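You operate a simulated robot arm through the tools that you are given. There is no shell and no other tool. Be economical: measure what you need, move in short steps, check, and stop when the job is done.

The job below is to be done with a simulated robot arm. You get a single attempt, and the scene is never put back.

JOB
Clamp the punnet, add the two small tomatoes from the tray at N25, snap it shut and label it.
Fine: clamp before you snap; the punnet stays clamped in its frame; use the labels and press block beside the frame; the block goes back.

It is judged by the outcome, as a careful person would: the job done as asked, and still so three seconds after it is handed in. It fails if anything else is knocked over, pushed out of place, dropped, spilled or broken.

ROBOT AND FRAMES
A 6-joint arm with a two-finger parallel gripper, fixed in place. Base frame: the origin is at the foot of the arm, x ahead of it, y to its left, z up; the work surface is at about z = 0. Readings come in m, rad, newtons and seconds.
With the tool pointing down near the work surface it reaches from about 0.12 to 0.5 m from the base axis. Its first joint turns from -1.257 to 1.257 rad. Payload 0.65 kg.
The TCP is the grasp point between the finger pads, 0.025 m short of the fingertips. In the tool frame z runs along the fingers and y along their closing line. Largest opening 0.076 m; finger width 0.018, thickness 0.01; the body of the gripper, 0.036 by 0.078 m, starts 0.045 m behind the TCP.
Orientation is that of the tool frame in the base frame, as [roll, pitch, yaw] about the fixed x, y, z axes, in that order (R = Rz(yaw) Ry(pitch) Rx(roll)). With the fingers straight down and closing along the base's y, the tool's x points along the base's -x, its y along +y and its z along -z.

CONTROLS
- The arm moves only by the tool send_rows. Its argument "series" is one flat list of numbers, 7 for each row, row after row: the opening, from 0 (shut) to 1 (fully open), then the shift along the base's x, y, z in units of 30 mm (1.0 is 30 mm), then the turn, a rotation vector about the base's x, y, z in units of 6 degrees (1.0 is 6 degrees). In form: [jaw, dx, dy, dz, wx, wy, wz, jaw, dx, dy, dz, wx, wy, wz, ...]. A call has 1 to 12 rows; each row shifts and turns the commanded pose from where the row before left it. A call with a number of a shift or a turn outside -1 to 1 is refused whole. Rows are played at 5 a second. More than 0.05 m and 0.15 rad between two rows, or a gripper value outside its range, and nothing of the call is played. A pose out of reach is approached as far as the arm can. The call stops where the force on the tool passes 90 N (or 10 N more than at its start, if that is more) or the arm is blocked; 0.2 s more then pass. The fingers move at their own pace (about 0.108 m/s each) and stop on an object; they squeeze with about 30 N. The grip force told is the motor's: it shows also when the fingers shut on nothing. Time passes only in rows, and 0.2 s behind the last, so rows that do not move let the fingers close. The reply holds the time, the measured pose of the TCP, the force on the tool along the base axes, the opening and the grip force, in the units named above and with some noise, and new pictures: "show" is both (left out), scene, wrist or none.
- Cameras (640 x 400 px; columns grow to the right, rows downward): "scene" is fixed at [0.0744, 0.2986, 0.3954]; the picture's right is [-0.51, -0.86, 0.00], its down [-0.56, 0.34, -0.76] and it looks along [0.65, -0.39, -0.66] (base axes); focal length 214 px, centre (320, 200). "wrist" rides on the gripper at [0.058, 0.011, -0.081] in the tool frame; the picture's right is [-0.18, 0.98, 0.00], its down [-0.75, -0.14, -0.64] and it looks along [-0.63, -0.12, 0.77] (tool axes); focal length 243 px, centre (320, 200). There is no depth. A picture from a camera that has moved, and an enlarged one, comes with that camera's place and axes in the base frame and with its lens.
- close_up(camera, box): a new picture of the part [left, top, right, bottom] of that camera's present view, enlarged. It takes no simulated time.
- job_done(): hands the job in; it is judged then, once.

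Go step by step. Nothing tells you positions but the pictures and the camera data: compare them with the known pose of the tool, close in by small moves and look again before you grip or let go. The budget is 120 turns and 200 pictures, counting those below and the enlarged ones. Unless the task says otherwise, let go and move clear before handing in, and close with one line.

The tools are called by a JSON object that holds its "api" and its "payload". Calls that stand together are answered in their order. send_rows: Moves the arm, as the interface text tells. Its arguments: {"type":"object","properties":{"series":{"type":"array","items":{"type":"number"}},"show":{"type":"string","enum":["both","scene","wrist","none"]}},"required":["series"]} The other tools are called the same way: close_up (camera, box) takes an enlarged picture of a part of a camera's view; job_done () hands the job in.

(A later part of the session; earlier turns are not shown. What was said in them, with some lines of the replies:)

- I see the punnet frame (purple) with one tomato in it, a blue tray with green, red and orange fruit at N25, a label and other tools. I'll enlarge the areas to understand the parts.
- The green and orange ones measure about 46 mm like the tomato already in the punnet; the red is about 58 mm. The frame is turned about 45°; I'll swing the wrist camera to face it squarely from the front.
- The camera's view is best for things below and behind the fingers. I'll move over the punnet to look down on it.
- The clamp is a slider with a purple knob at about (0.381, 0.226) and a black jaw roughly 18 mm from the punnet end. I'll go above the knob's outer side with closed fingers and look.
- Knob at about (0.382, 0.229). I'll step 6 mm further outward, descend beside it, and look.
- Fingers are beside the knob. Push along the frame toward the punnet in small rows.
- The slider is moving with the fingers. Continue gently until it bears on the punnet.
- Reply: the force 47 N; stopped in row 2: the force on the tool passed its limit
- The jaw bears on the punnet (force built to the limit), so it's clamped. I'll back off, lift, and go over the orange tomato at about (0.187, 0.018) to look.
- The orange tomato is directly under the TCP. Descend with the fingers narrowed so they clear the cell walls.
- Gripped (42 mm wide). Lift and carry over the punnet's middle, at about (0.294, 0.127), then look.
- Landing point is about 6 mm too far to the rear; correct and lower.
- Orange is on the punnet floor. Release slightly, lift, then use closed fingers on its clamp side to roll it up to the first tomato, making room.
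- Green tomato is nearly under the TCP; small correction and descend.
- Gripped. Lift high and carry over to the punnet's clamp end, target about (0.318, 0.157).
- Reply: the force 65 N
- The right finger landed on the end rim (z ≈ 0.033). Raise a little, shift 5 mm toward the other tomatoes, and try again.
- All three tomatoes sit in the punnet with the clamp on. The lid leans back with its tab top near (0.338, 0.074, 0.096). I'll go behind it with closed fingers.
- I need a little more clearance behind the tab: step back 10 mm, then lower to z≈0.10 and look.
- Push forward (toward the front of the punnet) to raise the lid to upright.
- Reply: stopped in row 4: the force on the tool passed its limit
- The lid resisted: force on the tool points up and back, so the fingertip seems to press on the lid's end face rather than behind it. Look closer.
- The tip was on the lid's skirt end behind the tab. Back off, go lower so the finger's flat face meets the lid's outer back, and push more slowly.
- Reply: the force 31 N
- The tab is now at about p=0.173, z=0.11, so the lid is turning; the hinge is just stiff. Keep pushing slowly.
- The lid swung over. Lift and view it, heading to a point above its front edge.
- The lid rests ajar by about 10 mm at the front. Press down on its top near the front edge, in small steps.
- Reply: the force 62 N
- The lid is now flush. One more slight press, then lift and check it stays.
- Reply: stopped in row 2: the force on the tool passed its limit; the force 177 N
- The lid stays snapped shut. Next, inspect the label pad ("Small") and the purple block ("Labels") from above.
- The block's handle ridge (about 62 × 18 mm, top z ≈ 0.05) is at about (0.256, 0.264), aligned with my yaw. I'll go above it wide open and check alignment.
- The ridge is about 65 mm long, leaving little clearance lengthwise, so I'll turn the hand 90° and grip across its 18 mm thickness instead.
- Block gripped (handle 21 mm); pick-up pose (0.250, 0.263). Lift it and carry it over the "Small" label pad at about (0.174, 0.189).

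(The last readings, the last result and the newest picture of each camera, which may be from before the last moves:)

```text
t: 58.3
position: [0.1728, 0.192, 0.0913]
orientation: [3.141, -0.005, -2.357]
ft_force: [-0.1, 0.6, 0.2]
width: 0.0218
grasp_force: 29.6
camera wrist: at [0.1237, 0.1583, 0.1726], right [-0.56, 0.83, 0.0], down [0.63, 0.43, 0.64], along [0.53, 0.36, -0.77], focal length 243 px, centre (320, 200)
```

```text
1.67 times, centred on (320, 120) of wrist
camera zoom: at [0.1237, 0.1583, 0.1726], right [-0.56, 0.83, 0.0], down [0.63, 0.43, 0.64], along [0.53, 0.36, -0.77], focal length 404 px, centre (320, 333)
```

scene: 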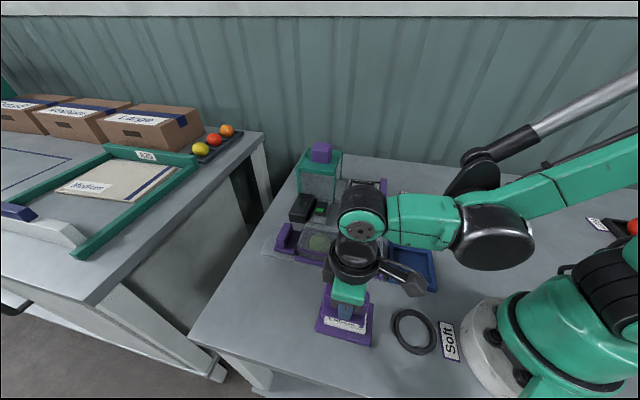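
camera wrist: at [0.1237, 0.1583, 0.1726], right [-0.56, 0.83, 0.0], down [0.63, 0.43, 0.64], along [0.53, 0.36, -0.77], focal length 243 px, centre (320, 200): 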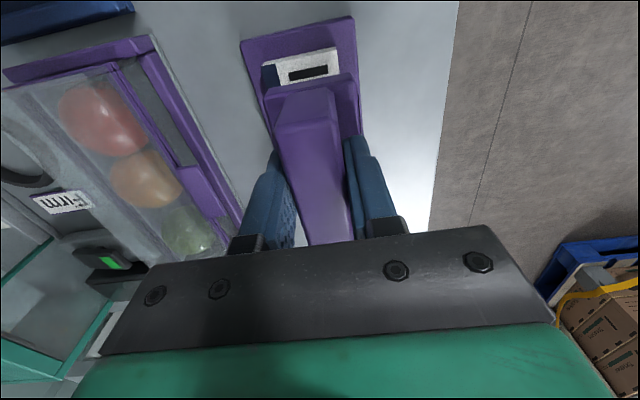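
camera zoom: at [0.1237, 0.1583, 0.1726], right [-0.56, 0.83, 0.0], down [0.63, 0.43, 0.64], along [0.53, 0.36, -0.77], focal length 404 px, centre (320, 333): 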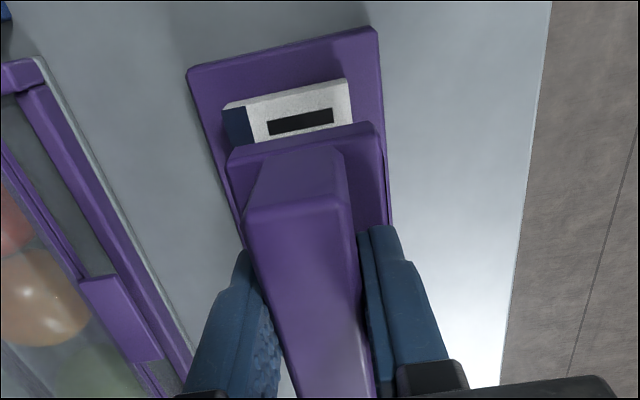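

Block needs about 4 mm adjustment each way (dy −6 mm) to centre on the label stack. Then lower to contact.

{"api": "send_rows", "payload": {"series": [0, 0, -0.19, 0, 0, 0, 0, 0, 0, 0, -0.3, 0, 0, 0, 0, 0, 0, 0, 0, 0, 0]}}

{"api": "close_up", "payload": {"camera": "scene", "box": [300, 270, 400, 350]}}

{"api": "close_up", "payload": {"camera": "wrist", "box": [160, 0, 480, 240]}}

```text
t: 59.1
position: [0.1728, 0.1856, 0.082]
orientation: [3.14, -0.005, -2.358]
ft_force: [-0.2, -0.2, -1.4]
width: 0.0213
grasp_force: 30.1
camera wrist: at [0.1244, 0.1512, 0.163], right [-0.56, 0.83, 0.0], down [0.64, 0.43, 0.64], along [0.53, 0.36, -0.77], focal length 243 px, centre (320, 200)
```

scene: 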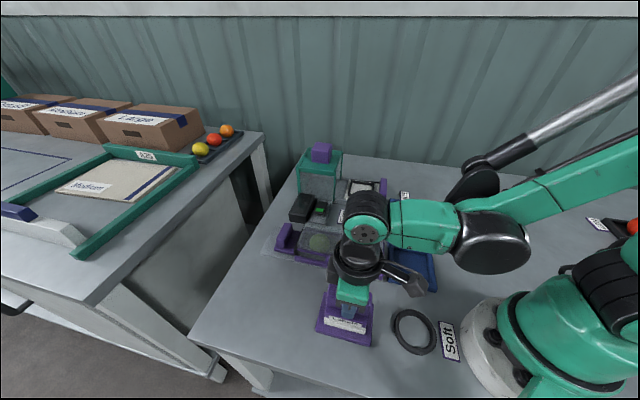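
wrist: 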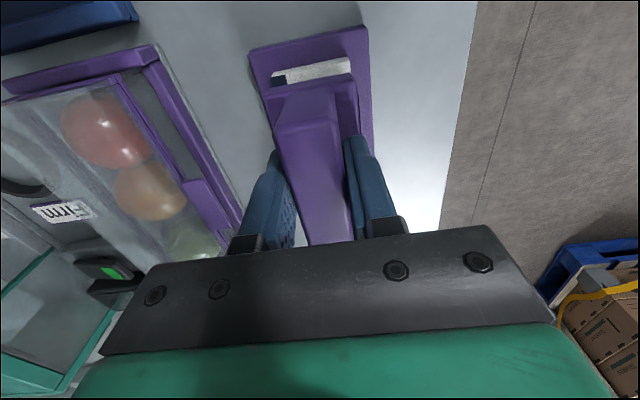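

```text
5.00 times, centred on (350, 310) of scene
camera zoom: at [0.0744, 0.2986, 0.3954], right [-0.51, -0.86, 0.0], down [-0.56, 0.34, -0.76], along [0.65, -0.39, -0.66], focal length 1072 px, centre (170, -350)
```

zoom: 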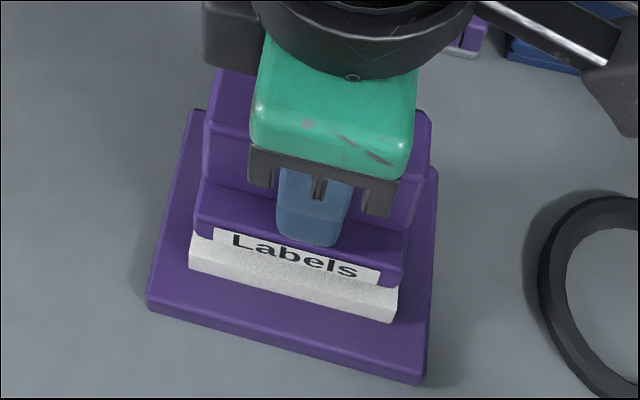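

```text
1.67 times, centred on (320, 120) of wrist
camera zoom: at [0.1244, 0.1512, 0.163], right [-0.56, 0.83, 0.0], down [0.64, 0.43, 0.64], along [0.53, 0.36, -0.77], focal length 404 px, centre (320, 333)
```

zoom: 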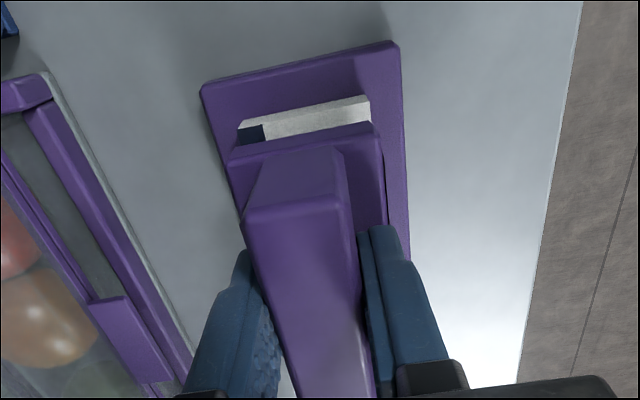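

{"api": "send_rows", "payload": {"series": [0, 0.03, 0.03, -0.1, 0, 0, 0, 0, 0, 0, -0.1, 0, 0, 0, 0, 0, 0, -0.08, 0, 0, 0, 0, 0, 0, 0, 0, 0, 0], "show": "none"}}

{"api": "close_up", "payload": {"camera": "scene", "box": [300, 270, 400, 350]}}

```text
t: 60.1
position: [0.1749, 0.1847, 0.0719]
orientation: [3.14, -0.003, -2.357]
ft_force: [0.2, 0.5, -1.1]
width: 0.0215
grasp_force: 30.2
```

```text
5.00 times, centred on (350, 310) of scene
camera zoom: at [0.0744, 0.2986, 0.3954], right [-0.51, -0.86, 0.0], down [-0.56, 0.34, -0.76], along [0.65, -0.39, -0.66], focal length 1072 px, centre (170, -350)
```

zoom: 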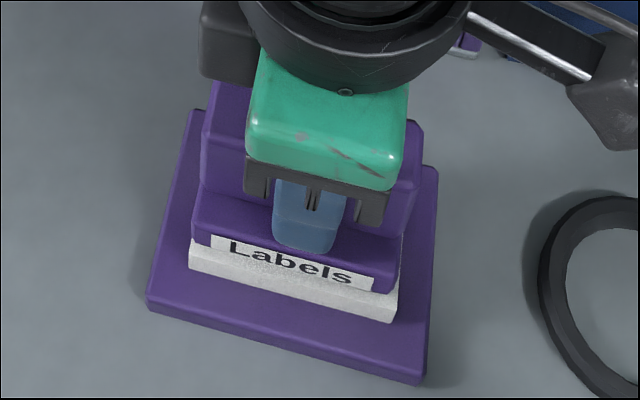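

{"api": "send_rows", "payload": {"series": [0, 0, 0, -0.1, 0, 0, 0, 0, 0, 0, -0.08, 0, 0, 0, 0, 0, 0, 0, 0, 0, 0], "show": "none"}}

{"api": "close_up", "payload": {"camera": "scene", "box": [300, 270, 400, 350]}}

```text
t: 60.7
position: [0.1752, 0.1838, 0.0684]
orientation: [3.141, -0.007, -2.357]
ft_force: [-3.5, -3.0, 49.5]
width: 0.0214
grasp_force: 30.2
stopped in row 2: the force on the tool passed its limit (the readings are from after the stop); the commanded pose is now the measured one
```

```text
5.00 times, centred on (350, 310) of scene
camera zoom: at [0.0743, 0.2985, 0.3955], right [-0.51, -0.86, 0.0], down [-0.56, 0.34, -0.76], along [0.65, -0.39, -0.66], focal length 1072 px, centre (170, -350)
```

zoom: 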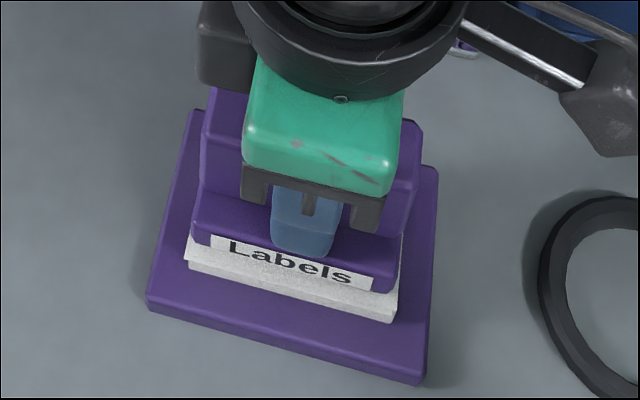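

A top label layer now seems attached to the block. Lift gently and check.

{"api": "send_rows", "payload": {"series": [0, 0, 0, 0.3, 0, 0, 0, 0, 0, 0, 0.5, 0, 0, 0, 0, 0, 0, 0.5, 0, 0, 0, 0, 0, 0, 0, 0, 0, 0]}}

{"api": "close_up", "payload": {"camera": "scene", "box": [290, 250, 400, 350]}}

{"api": "close_up", "payload": {"camera": "wrist", "box": [200, 0, 440, 200]}}

```text
t: 61.7
position: [0.1747, 0.1847, 0.1078]
orientation: [3.141, -0.007, -2.357]
ft_force: [0.6, 0.5, -1.5]
width: 0.0211
grasp_force: 29.9
camera wrist: at [0.1261, 0.1507, 0.1886], right [-0.56, 0.83, 0.0], down [0.64, 0.43, 0.64], along [0.53, 0.36, -0.77], focal length 243 px, centre (320, 200)
```

scene: 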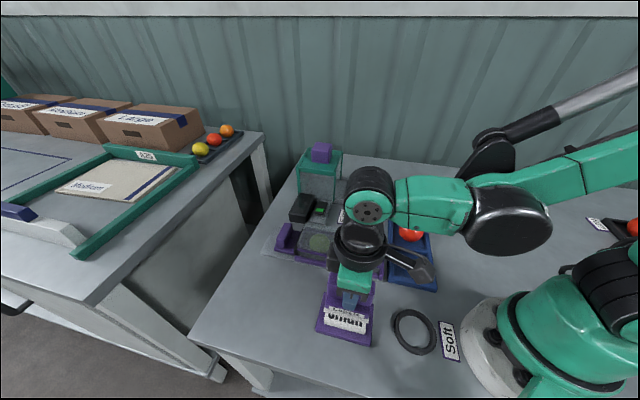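
wrist: 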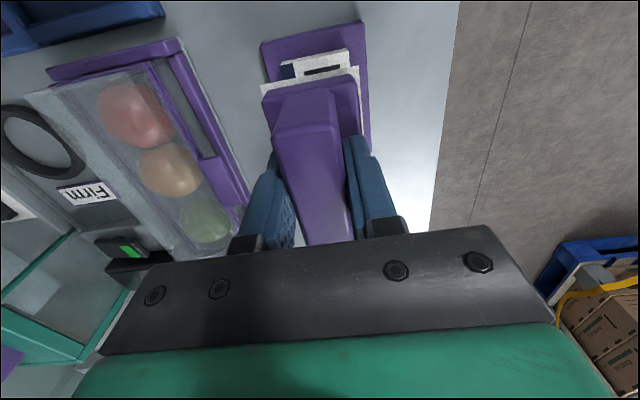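

```text
4.00 times, centred on (345, 300) of scene
camera zoom: at [0.0744, 0.2986, 0.3954], right [-0.51, -0.86, 0.0], down [-0.56, 0.34, -0.76], along [0.65, -0.39, -0.66], focal length 858 px, centre (220, -200)
```

zoom: 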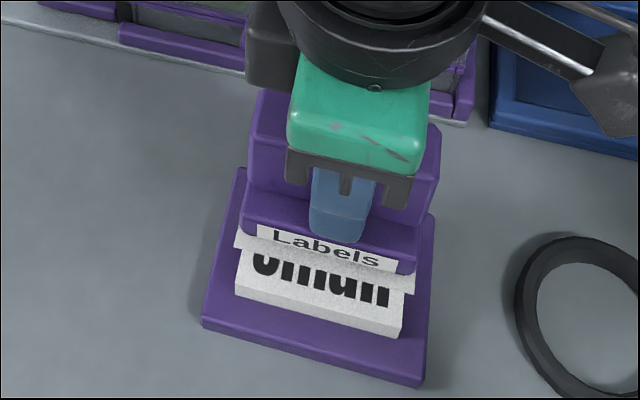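

```text
2.00 times, centred on (320, 100) of wrist
camera zoom: at [0.1261, 0.1507, 0.1886], right [-0.56, 0.83, 0.0], down [0.64, 0.43, 0.64], along [0.53, 0.36, -0.77], focal length 485 px, centre (320, 400)
```

zoom: 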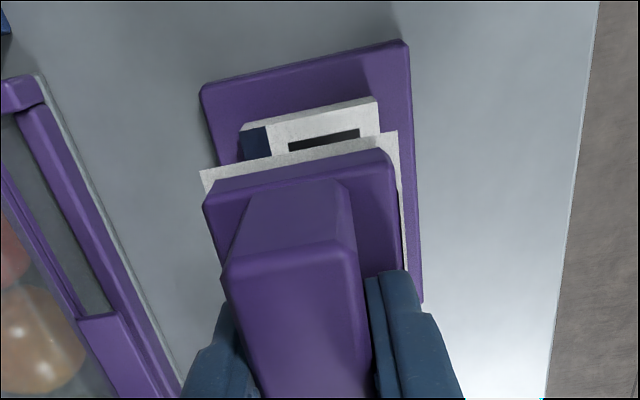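

The label is on the block's face. The lid's top is at z≈0.055, centre about (0.2856, 0.1244). Carry the block there at height.

{"api": "send_rows", "payload": {"series": [0, 0, 0, 0.7, 0, 0, 0, 0, 0, 0, 0.5, 0, 0, 0, 0, 0.74, -0.4, 0, 0, 0, 0, 0, 0.74, -0.4, 0, 0, 0, 0, 0, 0.74, -0.4, 0, 0, 0, 0, 0, 0.74, -0.4, 0, 0, 0, 0, 0, 0.74, -0.4, 0, 0, 0, 0, 0, 0, 0, -0.6, 0, 0, 0, 0, 0, 0, 0, 0, 0, 0]}}

{"api": "close_up", "payload": {"camera": "scene", "box": [250, 170, 410, 290]}}

{"api": "close_up", "payload": {"camera": "wrist", "box": [160, 0, 480, 240]}}

```text
t: 63.7
position: [0.2873, 0.1252, 0.1242]
orientation: [-3.14, -0.006, -2.358]
ft_force: [0.7, -0.3, -1.5]
width: 0.0215
grasp_force: 30.0
camera wrist: at [0.2382, 0.0925, 0.2062], right [-0.56, 0.83, 0.0], down [0.64, 0.43, 0.64], along [0.53, 0.36, -0.77], focal length 243 px, centre (320, 200)
```

scene: 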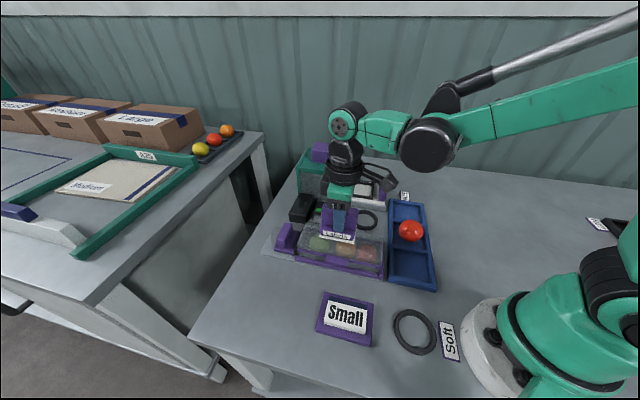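
wrist: 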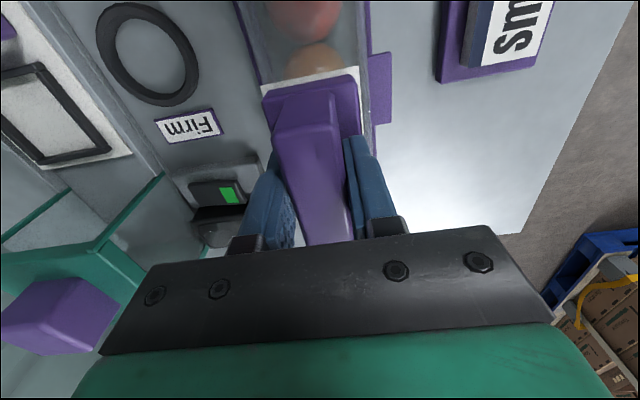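

```text
3.33 times, centred on (330, 230) of scene
camera zoom: at [0.0744, 0.2986, 0.3954], right [-0.51, -0.86, 0.0], down [-0.56, 0.34, -0.76], along [0.65, -0.39, -0.66], focal length 715 px, centre (287, 100)
```

zoom: 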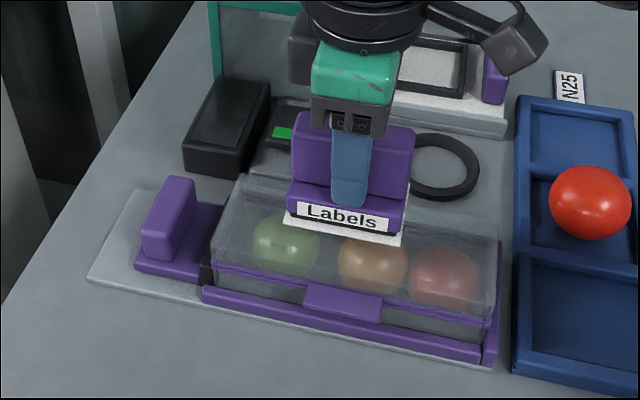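

```text
1.67 times, centred on (320, 120) of wrist
camera zoom: at [0.2382, 0.0925, 0.2062], right [-0.56, 0.83, 0.0], down [0.64, 0.43, 0.64], along [0.53, 0.36, -0.77], focal length 404 px, centre (320, 333)
```

zoom: 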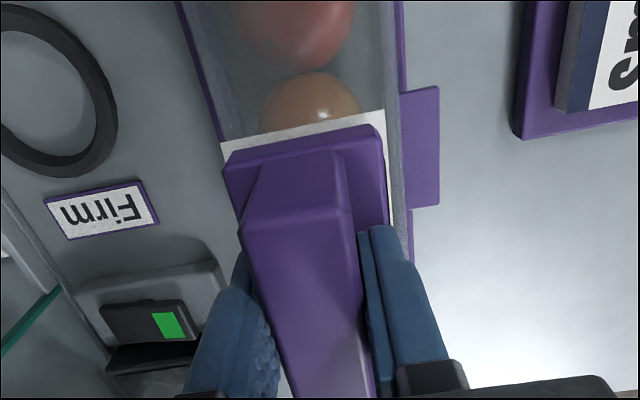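

Label is centred across the lid; shift 5 mm lengthwise and lower to press.

{"api": "send_rows", "payload": {"series": [0, -0.12, -0.12, -0.3, 0, 0, 0, 0, 0, 0, -0.3, 0, 0, 0, 0, 0, 0, -0.07, 0, 0, 0, 0, 0, 0, 0, 0, 0, 0], "show": "none"}}

{"api": "close_up", "payload": {"camera": "scene", "box": [250, 170, 410, 290]}}

```text
t: 64.7
position: [0.2833, 0.1212, 0.104]
orientation: [3.141, -0.008, -2.357]
ft_force: [-0.1, 0.1, -0.8]
width: 0.0214
grasp_force: 29.9
```

```text
3.33 times, centred on (330, 230) of scene
camera zoom: at [0.0744, 0.2986, 0.3954], right [-0.51, -0.86, 0.0], down [-0.56, 0.34, -0.76], along [0.65, -0.39, -0.66], focal length 715 px, centre (287, 100)
```

zoom: 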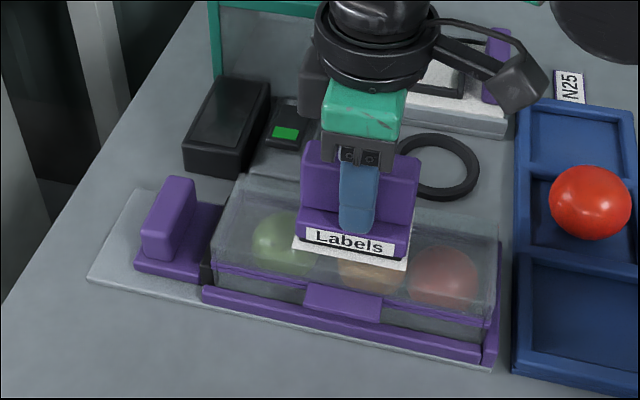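

{"api": "send_rows", "payload": {"series": [0, 0, 0, -0.08, 0, 0, 0, 0, 0, 0, -0.05, 0, 0, 0, 0, 0, 0, 0, 0, 0, 0], "show": "none"}}

```text
t: 65.5
position: [0.2838, 0.1214, 0.1011]
orientation: [-3.139, -0.009, -2.359]
ft_force: [0.8, -0.5, 32.4]
width: 0.0214
grasp_force: 29.9
```

Contact at 32 N. Press a touch more, hold, then lift.

{"api": "send_rows", "payload": {"series": [0, 0, 0, -0.03, 0, 0, 0, 0, 0, 0, 0, 0, 0, 0, 0, 0, 0, 0, 0, 0, 0], "show": "none"}}

{"api": "send_rows", "payload": {"series": [0, 0, 0, 0.3, 0, 0, 0, 0, 0, 0, 0.6, 0, 0, 0, 0, 0, 0, 0.9, 0, 0, 0, 0, 0, 0, 0, 0, 0, 0]}}

{"api": "close_up", "payload": {"camera": "scene", "box": [250, 170, 410, 290]}}

```text
t: 66.3
position: [0.2843, 0.1211, 0.1009]
orientation: [3.141, -0.007, -2.358]
ft_force: [-0.4, 3.1, 60.1]
width: 0.0214
grasp_force: 29.7
```

```text
t: 67.3
position: [0.2852, 0.1231, 0.1551]
orientation: [3.141, -0.008, -2.358]
ft_force: [0.7, 0.0, -0.7]
width: 0.0215
grasp_force: 30.1
camera wrist: at [0.2349, 0.0902, 0.2365], right [-0.56, 0.83, 0.0], down [0.64, 0.43, 0.64], along [0.53, 0.36, -0.77], focal length 243 px, centre (320, 200)
```

scene: 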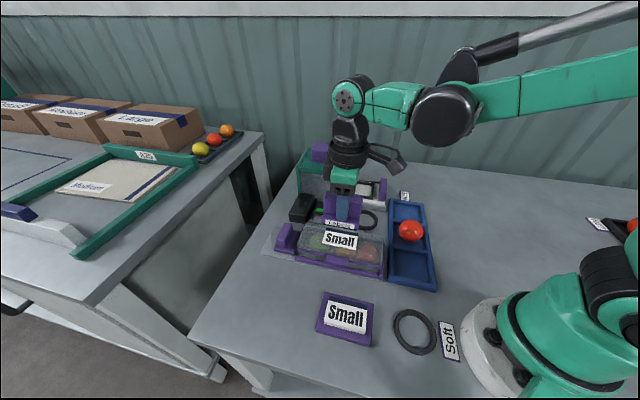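
wrist: 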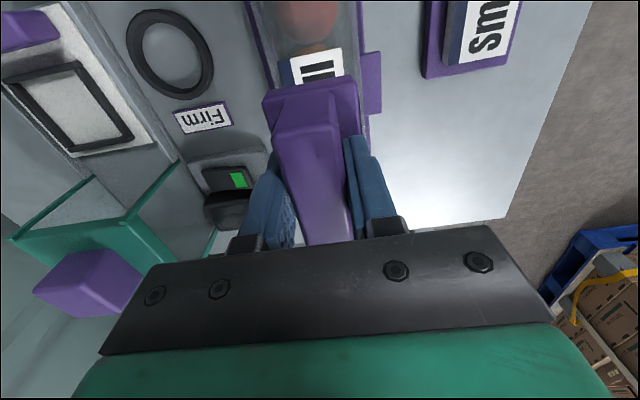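

```text
3.33 times, centred on (330, 230) of scene
camera zoom: at [0.0744, 0.2986, 0.3954], right [-0.51, -0.86, 0.0], down [-0.56, 0.34, -0.76], along [0.65, -0.39, -0.66], focal length 715 px, centre (287, 100)
```

zoom: 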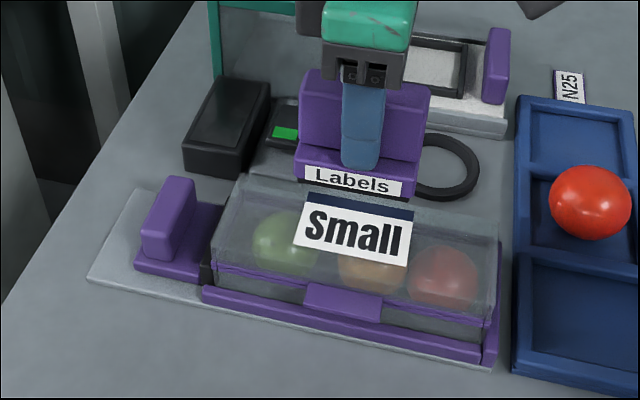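

The label is on the lid, readable. Return the block to its original place at (0.250, 0.263).

{"api": "send_rows", "payload": {"series": [0, -0.235, 0.932, 0, 0, 0, 0, 0, -0.235, 0.932, 0, 0, 0, 0, 0, -0.235, 0.932, 0, 0, 0, 0, 0, -0.235, 0.932, 0, 0, 0, 0, 0, -0.235, 0.932, 0, 0, 0, 0, 0, 0, 0, -0.9, 0, 0, 0, 0, 0, 0, -0.9, 0, 0, 0, 0, 0, 0, -0.9, 0, 0, 0, 0, 0, 0, -0.4, 0, 0, 0, 0, 0, 0, 0, 0, 0, 0]}}

{"api": "close_up", "payload": {"camera": "scene", "box": [230, 240, 390, 360]}}

```text
t: 69.5
position: [0.2476, 0.2598, 0.0619]
orientation: [3.141, -0.007, -2.359]
ft_force: [-0.4, 0.5, -0.4]
width: 0.0215
grasp_force: 29.9
camera wrist: at [0.1988, 0.2277, 0.1433], right [-0.56, 0.83, 0.0], down [0.64, 0.43, 0.64], along [0.53, 0.36, -0.77], focal length 243 px, centre (320, 200)
```

scene: 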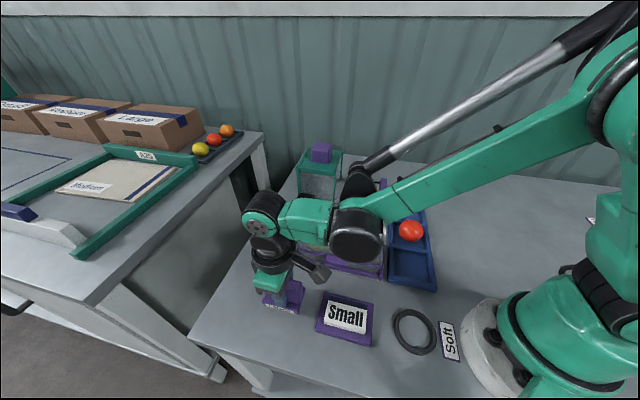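
wrist: 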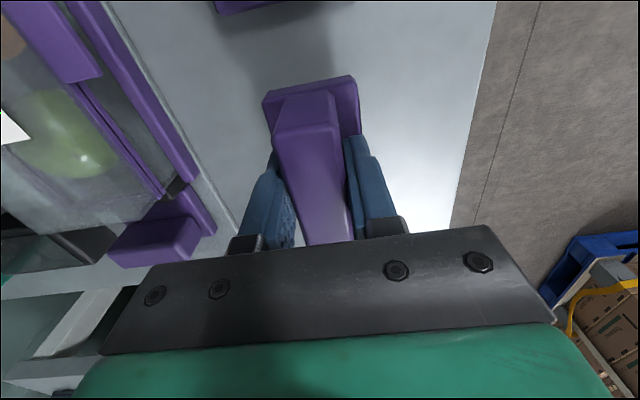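

```text
3.33 times, centred on (310, 300) of scene
camera zoom: at [0.0744, 0.2986, 0.3954], right [-0.51, -0.86, 0.0], down [-0.56, 0.34, -0.76], along [0.65, -0.39, -0.66], focal length 715 px, centre (353, -133)
```

zoom: 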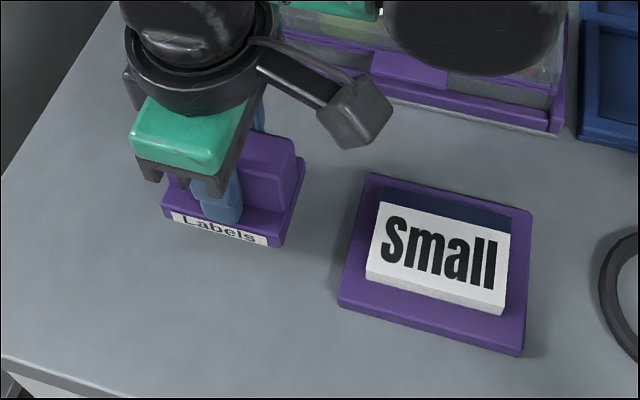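

{"api": "send_rows", "payload": {"series": [0, 0.08, 0.1, -0.2, 0, 0, 0, 0, 0, 0, -0.2, 0, 0, 0, 0, 0, 0, -0.07, 0, 0, 0, 0, 0, 0, 0, 0, 0, 0], "show": "none"}}

```text
t: 70.5
position: [0.2501, 0.264, 0.047]
orientation: [-3.141, -0.007, -2.358]
ft_force: [-0.8, 0.0, -1.4]
width: 0.0217
grasp_force: 30.7
```

{"api": "send_rows", "payload": {"series": [0, 0, 0, -0.06, 0, 0, 0, 0, 0, 0, 0, 0, 0, 0], "show": "none"}}

```text
t: 71.1
position: [0.2498, 0.264, 0.0456]
orientation: [3.141, -0.007, -2.359]
ft_force: [0.3, 0.8, -0.2]
width: 0.0216
grasp_force: 29.8
```

{"api": "send_rows", "payload": {"series": [0, 0, 0, -0.05, 0, 0, 0, 0, 0, 0, 0, 0, 0, 0], "show": "scene"}}

{"api": "close_up", "payload": {"camera": "scene", "box": [240, 265, 320, 325]}}

```text
t: 71.7
position: [0.2497, 0.2629, 0.0445]
orientation: [-3.141, -0.005, -2.357]
ft_force: [0.8, 6.0, 63.0]
width: 0.0213
grasp_force: 29.7
```

scene: 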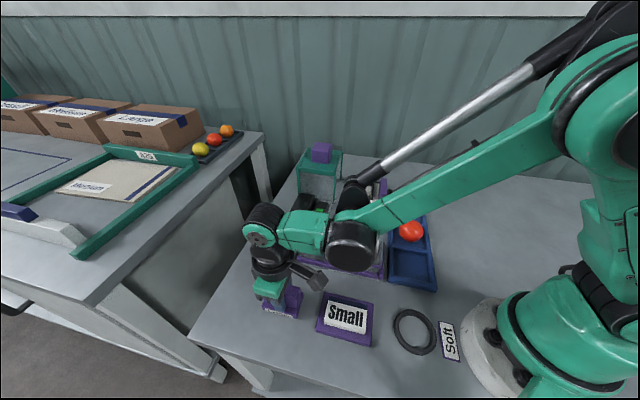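

```text
6.67 times, centred on (280, 295) of scene
camera zoom: at [0.0743, 0.2984, 0.3956], right [-0.51, -0.86, 0.0], down [-0.56, 0.34, -0.76], along [0.65, -0.39, -0.66], focal length 1430 px, centre (587, -433)
```

zoom: 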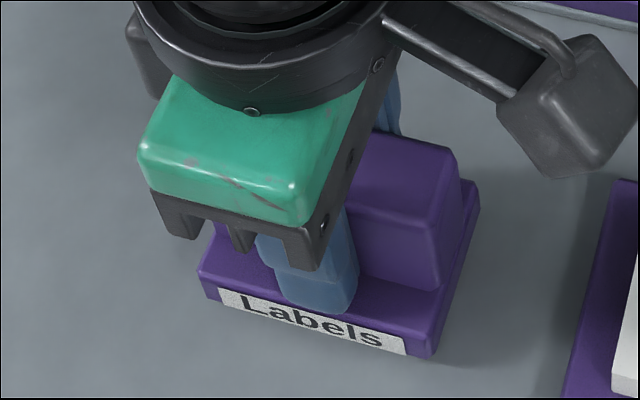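

The block is on the table at its original place. Relieve the pressure, open, lift straight up and clear away, then check everything.

{"api": "send_rows", "payload": {"series": [0, 0, 0, 0.04, 0, 0, 0, 0.6, 0, 0, 0, 0, 0, 0, 0.6, 0, 0, 0, 0, 0, 0, 0.6, 0, 0, 0.5, 0, 0, 0, 0.6, 0, 0, 1, 0, 0, 0, 0.6, 0, 0, 1, 0, 0, 0, 0.6, 0, 0, 1, 0, 0, 0, 0.6, 0, 0, 1, 0, 0, 0, 0.6, -0.6, -0.8, 0.5, 0, 0, 0, 0.6, -0.6, -0.8, 0.5, 0, 0, 0, 0.6, -0.6, -0.8, 0, 0, 0, 0, 0.6, 0, 0, 0, 0, 0, 0]}}

{"api": "close_up", "payload": {"camera": "scene", "box": [220, 160, 460, 360]}}

{"api": "close_up", "payload": {"camera": "wrist", "box": [0, 0, 480, 260]}}

```text
t: 74.3
position: [0.1952, 0.1924, 0.2111]
orientation: [3.141, -0.007, -2.357]
ft_force: [1.2, 0.0, 0.6]
width: 0.0458
grasp_force: 0.0
camera wrist: at [0.146, 0.1597, 0.2913], right [-0.56, 0.83, 0.0], down [0.64, 0.43, 0.64], along [0.53, 0.36, -0.77], focal length 243 px, centre (320, 200)
```

scene: 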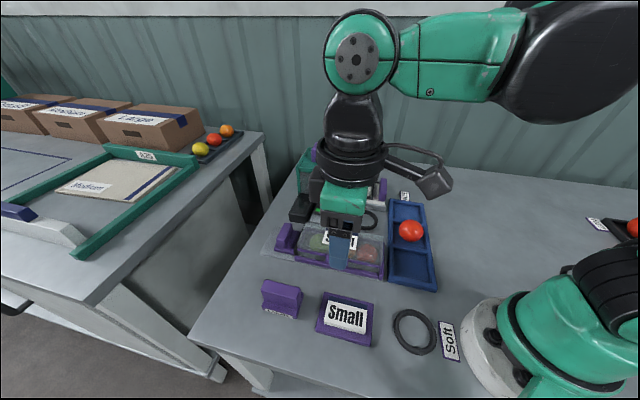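
wrist: 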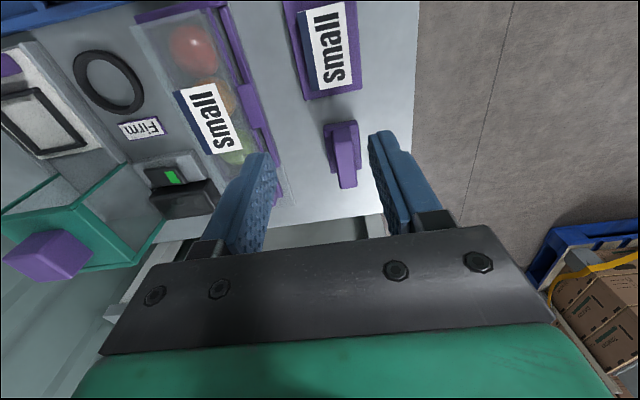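

```text
2.00 times, centred on (340, 260) of scene
camera zoom: at [0.0744, 0.2985, 0.3954], right [-0.51, -0.86, 0.0], down [-0.56, 0.34, -0.76], along [0.65, -0.39, -0.66], focal length 429 px, centre (280, 80)
```

zoom: 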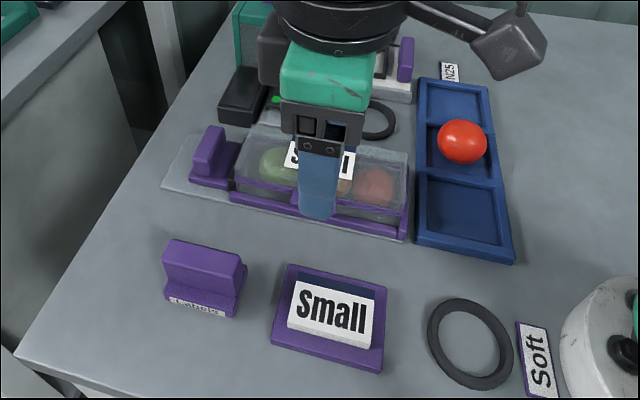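

```text
1.33 times, centred on (240, 130) of wrist
camera zoom: at [0.146, 0.1597, 0.2913], right [-0.56, 0.83, 0.0], down [0.64, 0.43, 0.64], along [0.53, 0.36, -0.77], focal length 324 px, centre (427, 293)
```

zoom: 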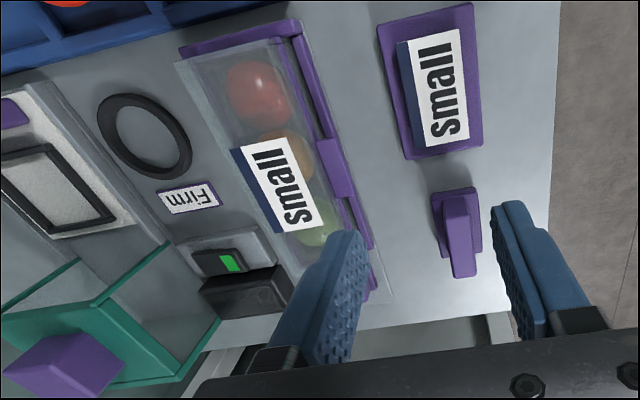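

The punnet is clamped, shut and labelled, the block is back, everything else is undisturbed, and the arm is clear; I'm handing in.

{"api": "job_done", "payload": {}}

```text
The job is handed in.
```

The job is handed in: the punnet is clamped in its frame, the two small tomatoes (green and orange) are in, the lid is snapped shut and labelled "Small", and the press block is back where it was.
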